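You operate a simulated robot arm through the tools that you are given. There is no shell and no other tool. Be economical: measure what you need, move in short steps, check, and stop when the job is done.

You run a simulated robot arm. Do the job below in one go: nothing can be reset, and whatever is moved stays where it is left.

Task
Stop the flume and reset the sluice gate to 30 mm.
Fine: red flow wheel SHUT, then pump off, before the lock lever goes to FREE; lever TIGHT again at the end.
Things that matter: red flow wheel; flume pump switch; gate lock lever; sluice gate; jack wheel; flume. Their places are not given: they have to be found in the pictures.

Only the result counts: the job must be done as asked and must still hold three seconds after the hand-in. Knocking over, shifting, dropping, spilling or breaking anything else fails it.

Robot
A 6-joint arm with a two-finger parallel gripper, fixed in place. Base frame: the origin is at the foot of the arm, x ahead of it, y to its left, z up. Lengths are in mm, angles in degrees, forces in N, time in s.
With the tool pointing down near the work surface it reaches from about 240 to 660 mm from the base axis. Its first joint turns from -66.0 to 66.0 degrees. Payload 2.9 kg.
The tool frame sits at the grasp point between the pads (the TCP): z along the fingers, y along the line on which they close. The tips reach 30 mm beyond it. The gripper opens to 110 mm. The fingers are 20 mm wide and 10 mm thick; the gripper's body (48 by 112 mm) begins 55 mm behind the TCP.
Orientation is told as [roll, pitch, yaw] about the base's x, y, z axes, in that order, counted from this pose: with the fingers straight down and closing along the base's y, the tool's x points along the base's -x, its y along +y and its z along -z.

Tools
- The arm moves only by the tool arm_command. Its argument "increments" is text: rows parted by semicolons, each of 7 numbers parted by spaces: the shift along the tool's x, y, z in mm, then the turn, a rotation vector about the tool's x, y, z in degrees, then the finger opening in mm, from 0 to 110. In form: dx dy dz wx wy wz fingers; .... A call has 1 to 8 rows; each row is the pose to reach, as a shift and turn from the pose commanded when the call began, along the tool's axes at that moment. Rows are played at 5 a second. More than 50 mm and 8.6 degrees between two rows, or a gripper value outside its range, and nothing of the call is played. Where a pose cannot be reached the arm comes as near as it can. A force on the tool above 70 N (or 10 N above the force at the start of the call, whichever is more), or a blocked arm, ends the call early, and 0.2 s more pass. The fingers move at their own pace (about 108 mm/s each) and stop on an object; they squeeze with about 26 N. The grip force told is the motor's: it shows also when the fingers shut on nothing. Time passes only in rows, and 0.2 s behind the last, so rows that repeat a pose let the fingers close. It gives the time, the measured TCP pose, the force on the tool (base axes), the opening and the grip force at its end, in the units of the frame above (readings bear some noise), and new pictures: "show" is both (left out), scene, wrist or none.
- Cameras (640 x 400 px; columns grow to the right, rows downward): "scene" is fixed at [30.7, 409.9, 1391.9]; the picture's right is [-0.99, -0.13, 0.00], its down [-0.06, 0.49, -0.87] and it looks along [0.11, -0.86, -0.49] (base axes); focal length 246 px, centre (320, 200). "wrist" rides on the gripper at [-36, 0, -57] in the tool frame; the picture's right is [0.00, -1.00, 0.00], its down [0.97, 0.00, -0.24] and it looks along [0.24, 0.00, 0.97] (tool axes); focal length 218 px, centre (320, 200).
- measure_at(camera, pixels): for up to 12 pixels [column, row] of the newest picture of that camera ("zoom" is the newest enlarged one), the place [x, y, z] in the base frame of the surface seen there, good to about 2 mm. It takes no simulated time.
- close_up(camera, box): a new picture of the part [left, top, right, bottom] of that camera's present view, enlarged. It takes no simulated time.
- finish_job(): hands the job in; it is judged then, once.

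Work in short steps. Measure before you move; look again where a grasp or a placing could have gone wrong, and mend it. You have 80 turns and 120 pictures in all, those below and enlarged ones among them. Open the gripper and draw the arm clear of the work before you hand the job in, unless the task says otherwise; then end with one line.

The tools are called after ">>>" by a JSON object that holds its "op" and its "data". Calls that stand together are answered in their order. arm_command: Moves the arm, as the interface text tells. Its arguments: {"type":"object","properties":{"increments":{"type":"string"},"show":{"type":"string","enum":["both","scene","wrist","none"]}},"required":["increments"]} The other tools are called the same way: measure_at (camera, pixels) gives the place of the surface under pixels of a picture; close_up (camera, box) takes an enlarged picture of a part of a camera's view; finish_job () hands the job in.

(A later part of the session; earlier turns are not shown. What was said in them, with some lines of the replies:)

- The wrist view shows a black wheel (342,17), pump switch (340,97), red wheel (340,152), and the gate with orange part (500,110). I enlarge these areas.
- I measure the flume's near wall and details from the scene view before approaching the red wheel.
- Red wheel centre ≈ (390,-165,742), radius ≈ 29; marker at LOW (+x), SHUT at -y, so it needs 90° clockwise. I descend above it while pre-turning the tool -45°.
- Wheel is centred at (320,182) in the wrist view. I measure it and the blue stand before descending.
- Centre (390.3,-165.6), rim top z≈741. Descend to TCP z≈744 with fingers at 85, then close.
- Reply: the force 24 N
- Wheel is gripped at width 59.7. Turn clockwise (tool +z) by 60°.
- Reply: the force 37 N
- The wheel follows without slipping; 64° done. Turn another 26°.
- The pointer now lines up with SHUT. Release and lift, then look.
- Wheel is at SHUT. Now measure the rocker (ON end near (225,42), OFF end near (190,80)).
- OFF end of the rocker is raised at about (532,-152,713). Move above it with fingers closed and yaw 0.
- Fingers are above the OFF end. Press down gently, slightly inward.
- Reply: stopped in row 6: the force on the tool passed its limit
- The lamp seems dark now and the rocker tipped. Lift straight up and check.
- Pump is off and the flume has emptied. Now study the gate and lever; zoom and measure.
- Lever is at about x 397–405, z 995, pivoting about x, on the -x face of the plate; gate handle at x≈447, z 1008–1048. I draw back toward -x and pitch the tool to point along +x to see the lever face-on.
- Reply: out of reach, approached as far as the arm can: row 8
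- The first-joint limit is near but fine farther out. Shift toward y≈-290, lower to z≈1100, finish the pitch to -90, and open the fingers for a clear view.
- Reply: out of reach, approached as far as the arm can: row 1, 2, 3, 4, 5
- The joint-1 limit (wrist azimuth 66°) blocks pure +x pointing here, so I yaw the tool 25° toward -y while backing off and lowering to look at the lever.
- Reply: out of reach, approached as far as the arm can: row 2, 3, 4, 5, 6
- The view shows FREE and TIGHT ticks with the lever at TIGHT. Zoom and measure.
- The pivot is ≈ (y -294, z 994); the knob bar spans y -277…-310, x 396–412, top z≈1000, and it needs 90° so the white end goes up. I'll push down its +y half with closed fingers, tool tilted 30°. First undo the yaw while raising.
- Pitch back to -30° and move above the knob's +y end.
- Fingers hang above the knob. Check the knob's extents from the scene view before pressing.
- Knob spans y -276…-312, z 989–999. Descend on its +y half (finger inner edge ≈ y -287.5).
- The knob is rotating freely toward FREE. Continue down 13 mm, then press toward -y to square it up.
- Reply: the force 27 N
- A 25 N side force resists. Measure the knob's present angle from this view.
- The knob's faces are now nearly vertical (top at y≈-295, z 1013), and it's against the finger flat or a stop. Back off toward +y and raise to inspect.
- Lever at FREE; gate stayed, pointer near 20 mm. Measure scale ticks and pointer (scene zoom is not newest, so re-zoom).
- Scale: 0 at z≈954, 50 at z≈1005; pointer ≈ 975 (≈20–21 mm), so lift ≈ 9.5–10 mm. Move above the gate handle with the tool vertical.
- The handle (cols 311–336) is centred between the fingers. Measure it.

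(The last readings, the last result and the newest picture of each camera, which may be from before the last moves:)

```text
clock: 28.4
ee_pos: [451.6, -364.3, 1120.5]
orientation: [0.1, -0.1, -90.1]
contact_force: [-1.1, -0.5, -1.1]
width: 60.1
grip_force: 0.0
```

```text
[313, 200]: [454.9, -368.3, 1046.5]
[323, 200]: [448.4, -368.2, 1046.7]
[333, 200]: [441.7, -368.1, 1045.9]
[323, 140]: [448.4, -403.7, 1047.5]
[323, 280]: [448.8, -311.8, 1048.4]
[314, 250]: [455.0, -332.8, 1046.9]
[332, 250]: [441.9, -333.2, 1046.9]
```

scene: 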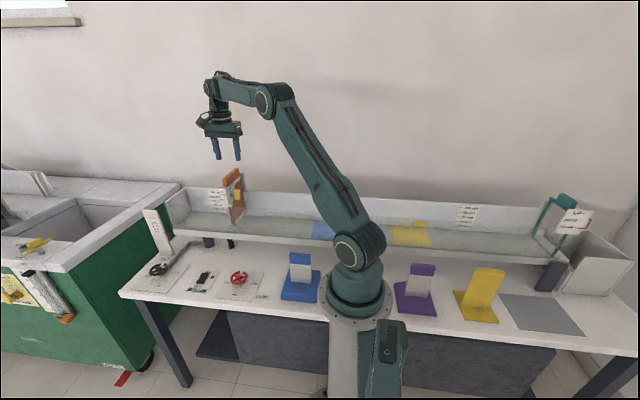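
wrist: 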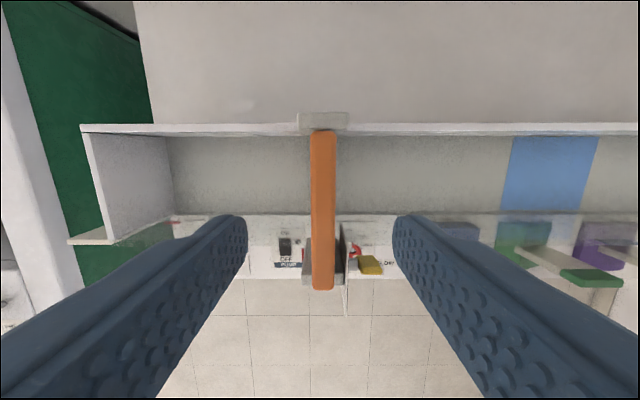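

Handle centre x=448.4, top z≈1047. Descend to TCP z≈1056 at y≈-358 and close.

>>> {"op": "arm_command", "data": {"increments": "6 -3.2 30 0 0 0 60; 6 -3.2 64 0 0 0 60; 6 -3.2 64 0 0 0 60; 6 -3.2 64 0 0 0 10; 6 -3.2 64 0 0 0 10; 6 -3.2 64 0 0 0 10"}}

```text
clock: 29.8
ee_pos: [450.0, -358.0, 1058.6]
orientation: [0.2, -0.2, -90.0]
contact_force: [8.3, -1.1, -1.0]
width: 15.2
grip_force: 45.3
```

scene: 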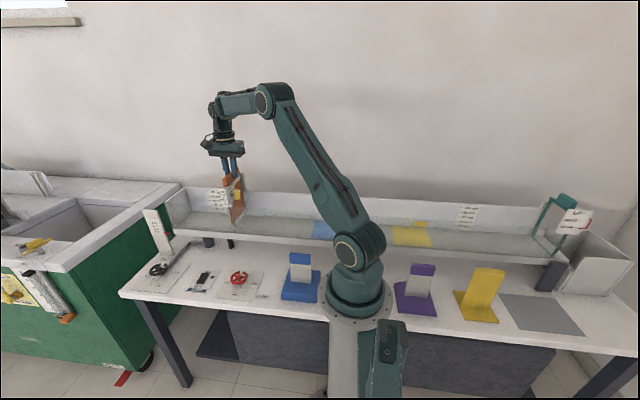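
wrist: 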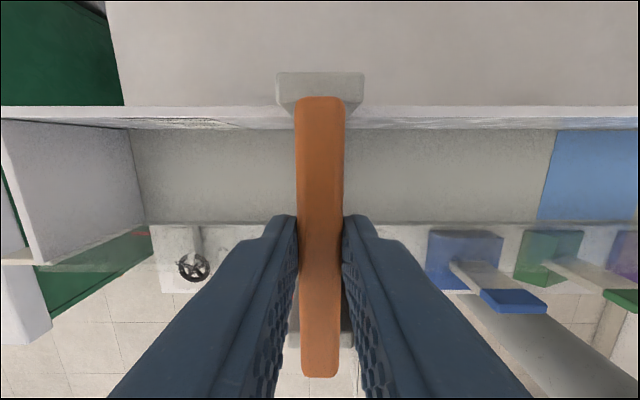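

Handle gripped (width 15.2). Raise by about 9.5 mm in small steps and check the scale.

>>> {"op": "arm_command", "data": {"increments": "0 0 -3 0 0 0 10; 0 0 -6 0 0 0 10; 0 0 -9.5 0 0 0 10; 0 0 -9.5 0 0 0 10", "show": "scene"}}

>>> {"op": "close_up", "data": {"camera": "scene", "box": [214, 186, 246, 208]}}

>>> {"op": "measure_at", "data": {"camera": "zoom", "pixels": [[180, 205], [190, 205], [200, 205], [195, 210], [160, 195], [172, 121], [205, 322]]}}

```text
clock: 30.8
ee_pos: [450.6, -357.9, 1068.3]
orientation: [0.2, -0.2, -89.9]
contact_force: [21.9, 0.8, 0.7]
width: 15.5
grip_force: 44.7
```

scene: 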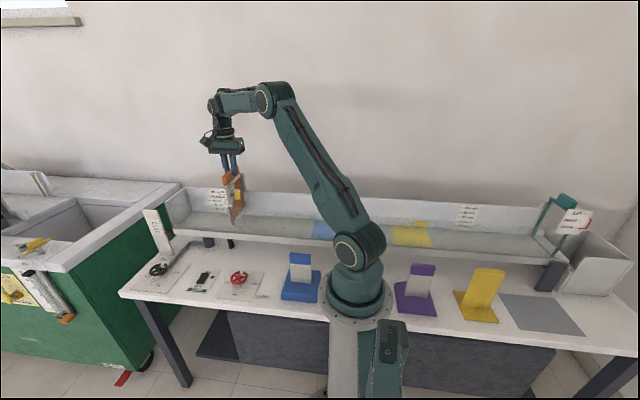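

```text
16.00 times, centred on (230, 197) of scene
```

zoom: 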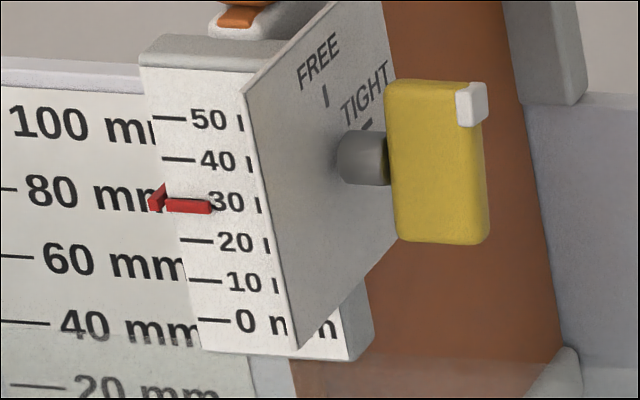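

```text
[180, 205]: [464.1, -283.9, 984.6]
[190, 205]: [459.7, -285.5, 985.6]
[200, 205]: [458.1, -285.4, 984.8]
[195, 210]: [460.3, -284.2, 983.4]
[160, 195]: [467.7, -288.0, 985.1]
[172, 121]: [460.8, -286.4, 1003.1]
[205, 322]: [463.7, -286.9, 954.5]
```

Pointer is essentially at 30. Release gently, back the fingers off, and re-check that it stays.

>>> {"op": "arm_command", "data": {"increments": "0 0 0 0 0 0 35; 0 0 0 0 0 0 35; 0 0 -40 0 0 0 60; 0 0 -80 0 0 0 60", "show": "scene"}}

>>> {"op": "close_up", "data": {"camera": "scene", "box": [218, 190, 238, 204]}}

>>> {"op": "measure_at", "data": {"camera": "scene", "pixels": [[226, 199], [225, 182], [238, 170]]}}

```text
clock: 31.8
ee_pos: [448.1, -359.4, 1147.2]
orientation: [-0.1, -0.1, -90.2]
contact_force: [-1.3, 1.6, -0.3]
width: 59.7
grip_force: 0.0
```

scene: 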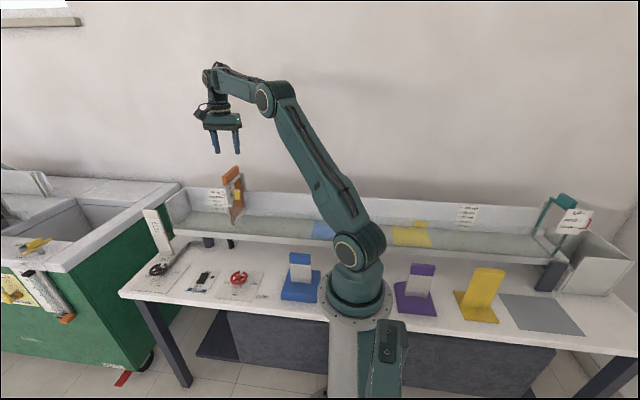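

```text
16.00 times, centred on (228, 197) of scene
```

zoom: 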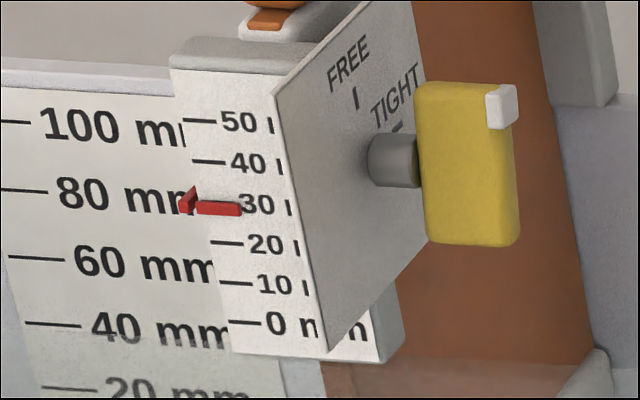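

```text
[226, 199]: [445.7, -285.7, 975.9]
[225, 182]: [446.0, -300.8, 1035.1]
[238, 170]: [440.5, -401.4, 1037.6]
```

The gate holds near 30 mm. For a parallax-free reading I swing the tool to point along -y (rolled -90°) so the wrist camera can face the scale level; the same pose will serve to push the lever back.

>>> {"op": "arm_command", "data": {"increments": "22 2 -5 0 -8 0 80; 44 4 -10 0 -16 0 100; 66 6 -10 0 -24 0 110; 88 8 -10 0 -32 0 110; 110 10 -10 0 -40 0 110; 130 12 -10 0 -48 0 110; 150 14 -10 0 -56 0 110; 170 14 -10 0 -64 0 110", "show": "scene"}}

```text
clock: 33.6
ee_pos: [461.6, -189.0, 1157.6]
orientation: [0.3, -64.3, -90.3]
contact_force: [0.1, 0.0, 0.2]
width: 109.9
grip_force: 0.0
out of reach, approached as far as the arm can: row 1
```

scene: 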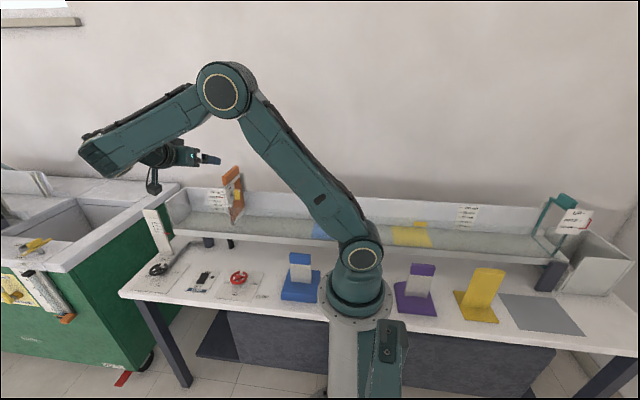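

Reached. Finish the roll to -90° and lower so the camera is level with the pointer (z≈985).

>>> {"op": "arm_command", "data": {"increments": "29 0 16 0 -5 0 110; 58 0 32 0 -10 0 110; 87 0 48 0 -15 0 110; 116 0 65 0 -20 0 110; 146 0 81 0 -26 0 110; 175 0 97.5 0 -26 0 110; 175 0 97.5 0 -26 0 110"}}

>>> {"op": "close_up", "data": {"camera": "wrist", "box": [250, 60, 450, 240]}}

```text
clock: 35.2
ee_pos: [451.7, -238.3, 947.7]
orientation: [2.3, -83.3, -90.1]
contact_force: [-0.8, -0.6, 0.6]
width: 109.9
grip_force: 0.1
out of reach, approached as far as the arm can: row 3, 4, 5, 6, 7
```

scene: 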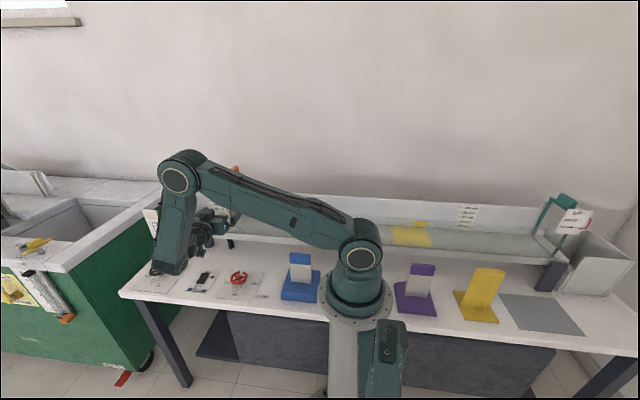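
wrist: 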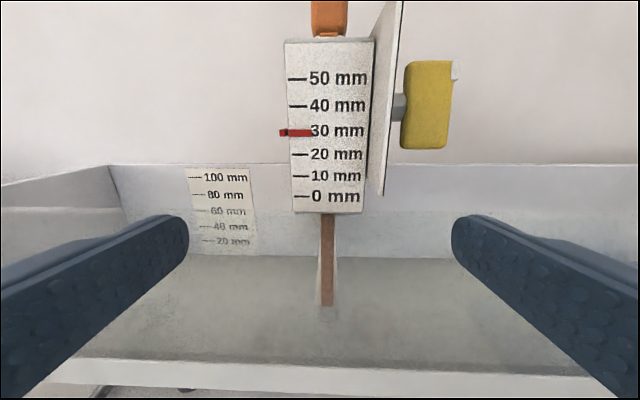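

```text
2.22 times, centred on (350, 150) of wrist
```

zoom: 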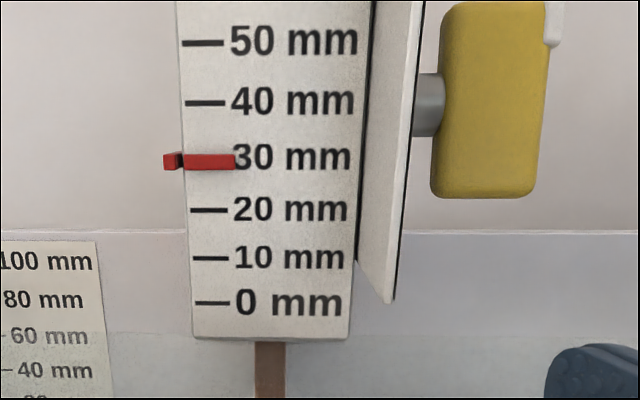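

The level view shows the pointer ≈29.5–30 mm, fine. The arm is stretched low here, so go back up the way it came.

>>> {"op": "arm_command", "data": {"increments": "-30 0 -15 0 3 0 110; -62 0 -30 0 6 0 110; -95 0 -45 0 9 0 80; -130 0 -60 0 12 0 60; -165 0 -70 0 16 0 30; -197 0 -73 0 19 0 0"}}

```text
clock: 36.6
ee_pos: [450.3, -190.5, 1155.2]
orientation: [0.4, -64.1, -88.1]
contact_force: [-0.4, 0.5, -0.7]
width: 0.0
grip_force: 26.3
```

scene: 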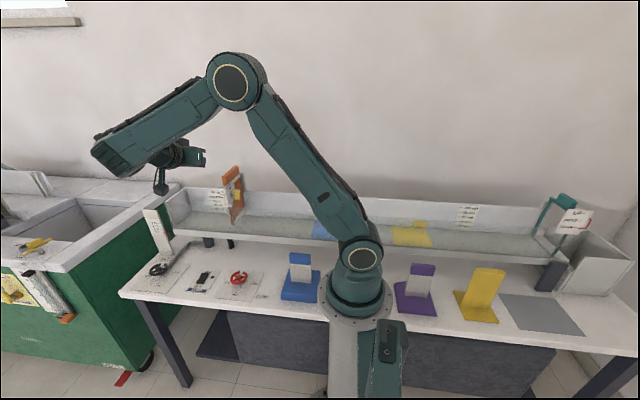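
wrist: 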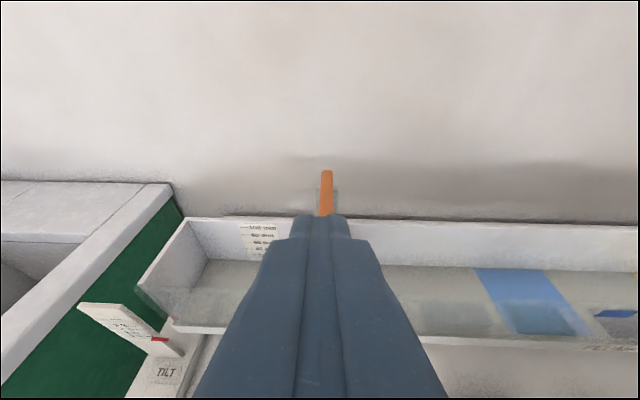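

All intact. Rotate back to vertical, moving to above the lever's +y side.

>>> {"op": "arm_command", "data": {"increments": "0 -6 0 0 8 0 0; 0 -12 5 0 16 0 0; 0 -18 15 0 24 0 0; -1 -24 25 0 32 0 0; -2 -30 38 0 40 0 0; -3 -36 50 0 48 0 0; -3.7 -42 63 0 56 0 0; -3.7 -48 76 0 64 0 0"}}

```text
clock: 38.4
ee_pos: [404.0, -261.6, 1123.8]
orientation: [0.2, -0.2, -87.9]
contact_force: [-0.2, 0.6, -0.6]
width: 0.0
grip_force: 26.3
```

scene: 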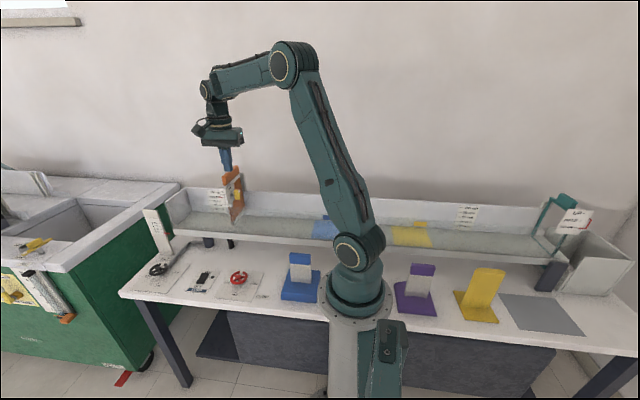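
wrist: 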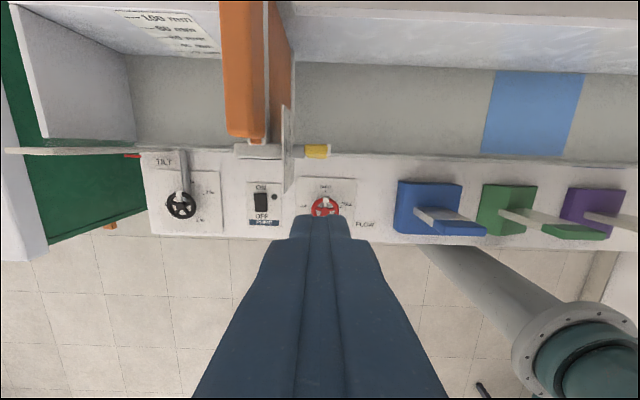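

Knob visible at (316,152), upright. Descend on its +y side to tip z≈1001, then check.

>>> {"op": "arm_command", "data": {"increments": "-3 0 40 0 0 1 0; -3 -0.5 75 0 0 2 0; -3 -0.5 92.5 0 0 2 0; -3 -0.5 92.5 0 0 2 0"}}

>>> {"op": "close_up", "data": {"camera": "scene", "box": [210, 165, 258, 215]}}

```text
clock: 39.4
ee_pos: [403.4, -264.1, 1031.3]
orientation: [0.3, -0.2, -89.8]
contact_force: [-0.4, 0.5, 0.0]
width: 0.0
grip_force: 25.4
```

scene: 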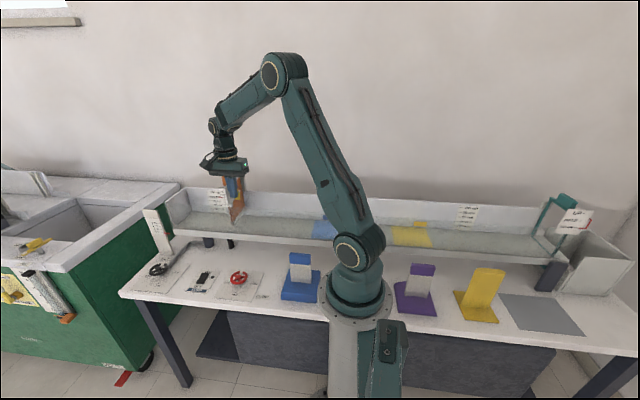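
wrist: 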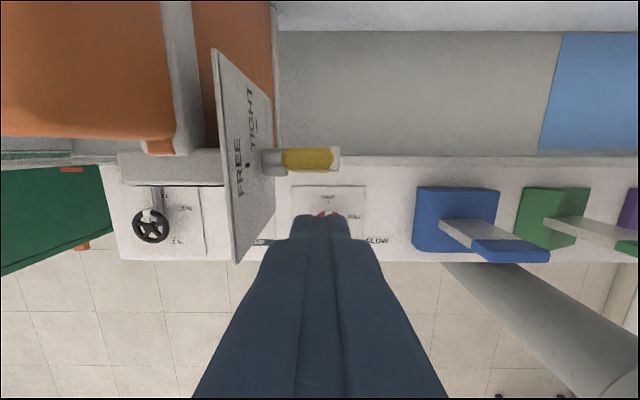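

```text
8.00 times, centred on (234, 190) of scene
```

zoom: 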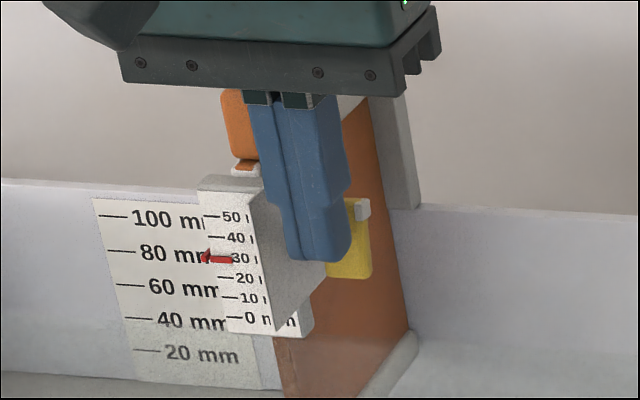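

Aligned. Sweep toward -y to roll the knob back toward TIGHT.

>>> {"op": "arm_command", "data": {"increments": "-8 -2 0 0 0 0 0; -15 -2 0 0 0 0 0; -20 -2 0 0 0 0 0; -25 -2 0 0 0 0 0; -30 -2 0 0 0 0 0; -35 -2 0 0 0 0 0; -40 -2 0 0 0 0 0; -43 -2 0 0 0 0 0"}}

>>> {"op": "close_up", "data": {"camera": "scene", "box": [210, 165, 258, 215]}}

```text
clock: 41.2
ee_pos: [402.2, -308.5, 1033.9]
orientation: [0.3, -0.4, -89.8]
contact_force: [-0.8, 0.6, -0.9]
width: 0.0
grip_force: 25.8
```

scene: 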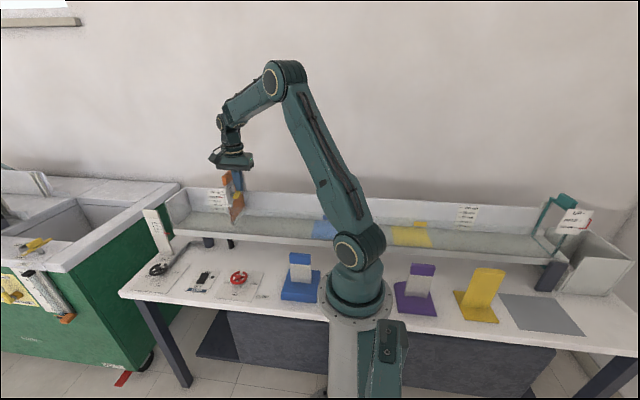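
wrist: 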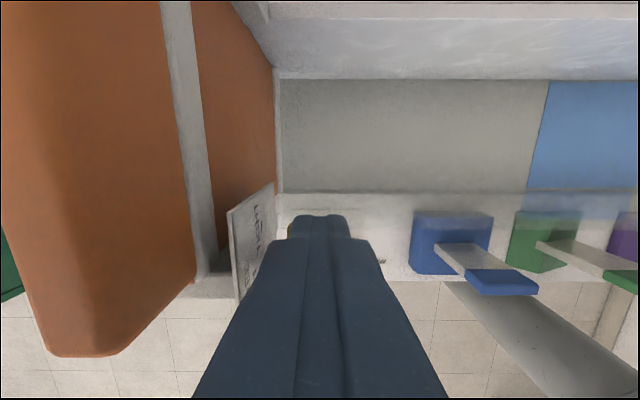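

```text
8.00 times, centred on (234, 190) of scene
```

zoom: 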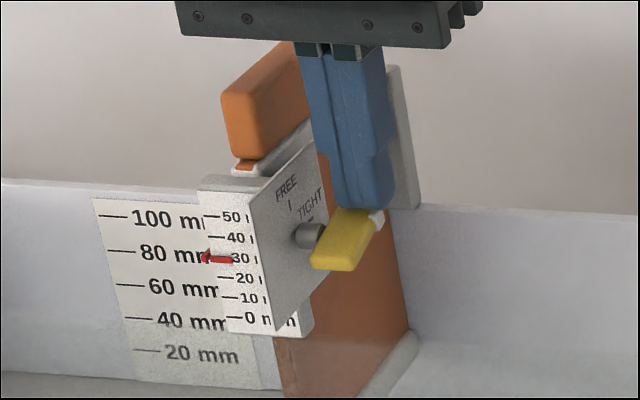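

Knob is almost back; tip z≈1004. Press down gently a few mm to finish to TIGHT.

>>> {"op": "arm_command", "data": {"increments": "0 0 2 0 0 0 0; 0 0 4 0 0 0 0; 0 0 5 0 0 0 0; 0 0 5 0 0 0 0", "show": "none"}}

>>> {"op": "close_up", "data": {"camera": "scene", "box": [210, 165, 258, 215]}}

```text
clock: 42.2
ee_pos: [402.5, -308.0, 1029.6]
orientation: [0.3, -0.4, -89.8]
contact_force: [-4.8, 3.2, 13.1]
width: 0.0
grip_force: 26.0
```

```text
8.00 times, centred on (234, 190) of scene
```

zoom: 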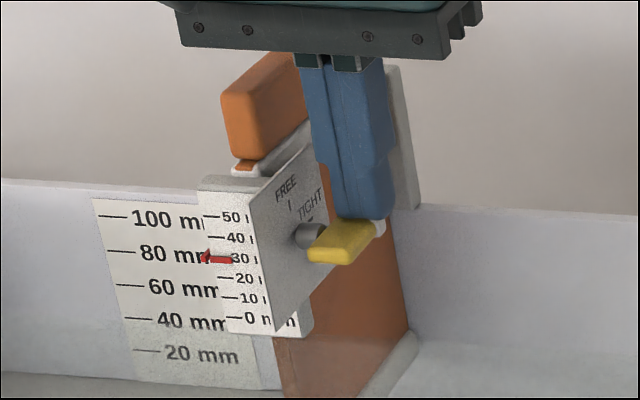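

13 N reaction at tip z≈999.6 suggests the stop. Press 2 mm more to confirm, then lift.

>>> {"op": "arm_command", "data": {"increments": "0 0 1 0 0 0 0; 0 0 2.5 0 0 0 0; 0 0 2.5 0 0 0 0", "show": "none"}}

>>> {"op": "arm_command", "data": {"increments": "0 0 -40 0 0 0 0; 0 0 -85 0 0 0 0; 15 0 -130 0 0 0 0; 50 0 -160 0 0 0 0; 90 0 -180 0 0 0 0; 130 0 -200 0 0 0 0"}}

>>> {"op": "close_up", "data": {"camera": "scene", "box": [210, 165, 258, 215]}}

>>> {"op": "close_up", "data": {"camera": "scene", "box": [218, 190, 238, 204]}}

>>> {"op": "measure_at", "data": {"camera": "scene", "pixels": [[237, 197], [239, 195], [241, 193], [242, 192]]}}

```text
clock: 43.0
ee_pos: [403.5, -307.3, 1030.2]
orientation: [0.5, -0.4, -89.8]
contact_force: [-8.5, 2.7, 38.3]
width: 0.0
grip_force: 25.8
```

```text
clock: 44.4
ee_pos: [401.7, -177.5, 1226.8]
orientation: [0.2, -0.2, -89.7]
contact_force: [0.0, -0.2, 0.8]
width: 0.1
grip_force: 25.7
```

scene: 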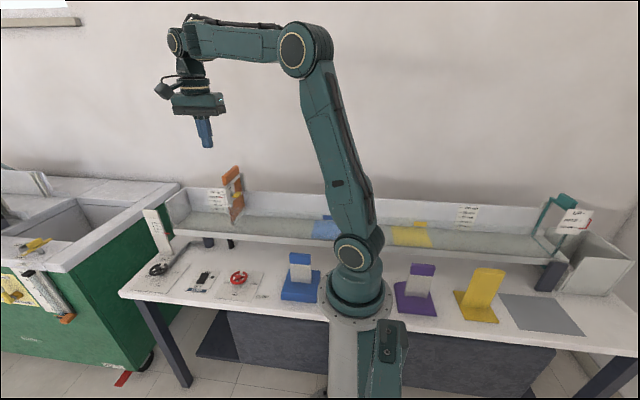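
wrist: 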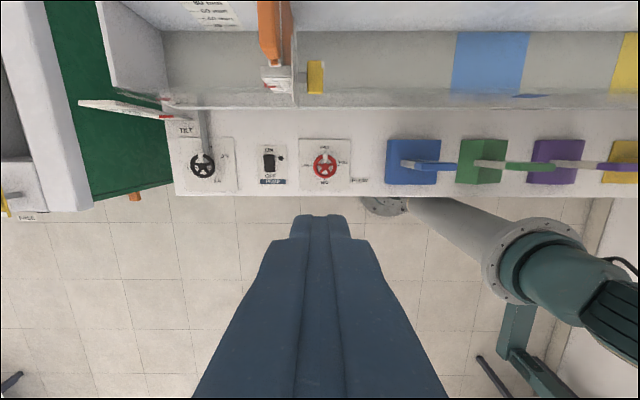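

```text
8.00 times, centred on (234, 190) of scene
```

zoom: 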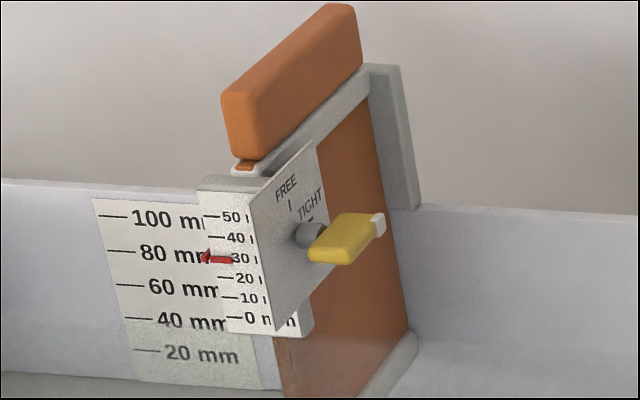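

```text
16.00 times, centred on (228, 197) of scene
```

zoom: 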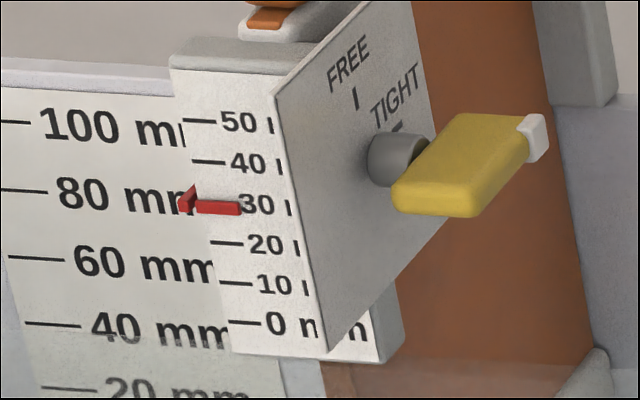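

```text
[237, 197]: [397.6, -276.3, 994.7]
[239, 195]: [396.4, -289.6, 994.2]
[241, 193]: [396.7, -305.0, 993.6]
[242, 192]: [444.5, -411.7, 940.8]
```

Lever is TIGHT again and the pointer still reads 30. Open the gripper and do a last check of wheels and switch.

>>> {"op": "arm_command", "data": {"increments": "20 0 -20 0 0 0 60; 20 0 -20 0 0 0 110; 20 0 -20 0 0 0 110"}}

>>> {"op": "close_up", "data": {"camera": "wrist", "box": [150, 80, 390, 220]}}

>>> {"op": "close_up", "data": {"camera": "scene", "box": [130, 190, 270, 310]}}

```text
clock: 45.2
ee_pos: [399.7, -156.0, 1245.8]
orientation: [0.3, -0.1, -89.8]
contact_force: [-0.7, 0.4, -0.6]
width: 109.8
grip_force: 0.0
```

scene: 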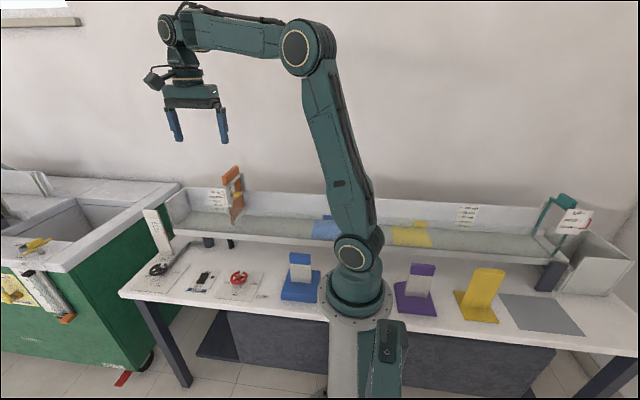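
wrist: 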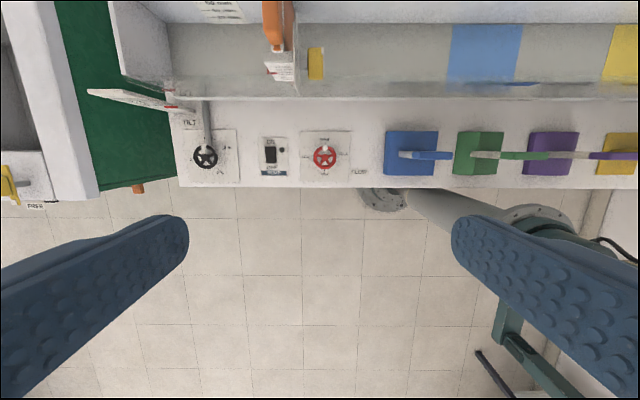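

```text
2.67 times, centred on (270, 150) of wrist
```

zoom: 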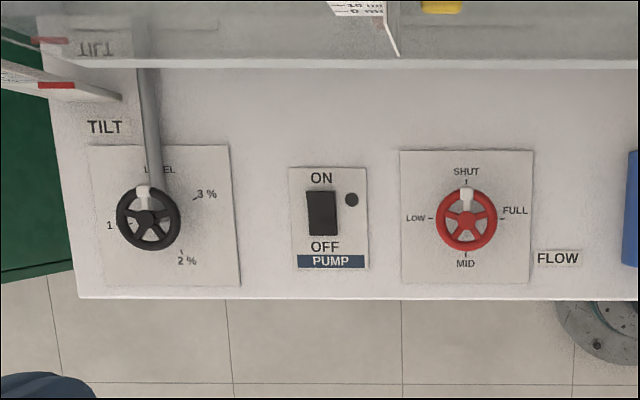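

```text
3.33 times, centred on (200, 250) of scene
```

zoom: 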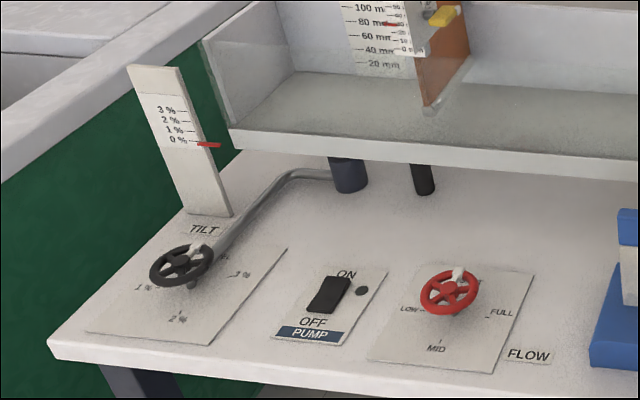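

Flow wheel is at SHUT, pump lamp dark, tilt untouched at LEVEL, gate at 30, lever TIGHT, arm clear. Handing in.

>>> {"op": "finish_job", "data": {}}

```text
The job is handed in.
```

The flume is stopped and the sluice gate is reset to about 30 mm: my level view read 29.5–30 mm, with the lever now TIGHT. The red wheel went to SHUT and the pump off before the lever was freed, and the jack wheel was left at LEVEL.
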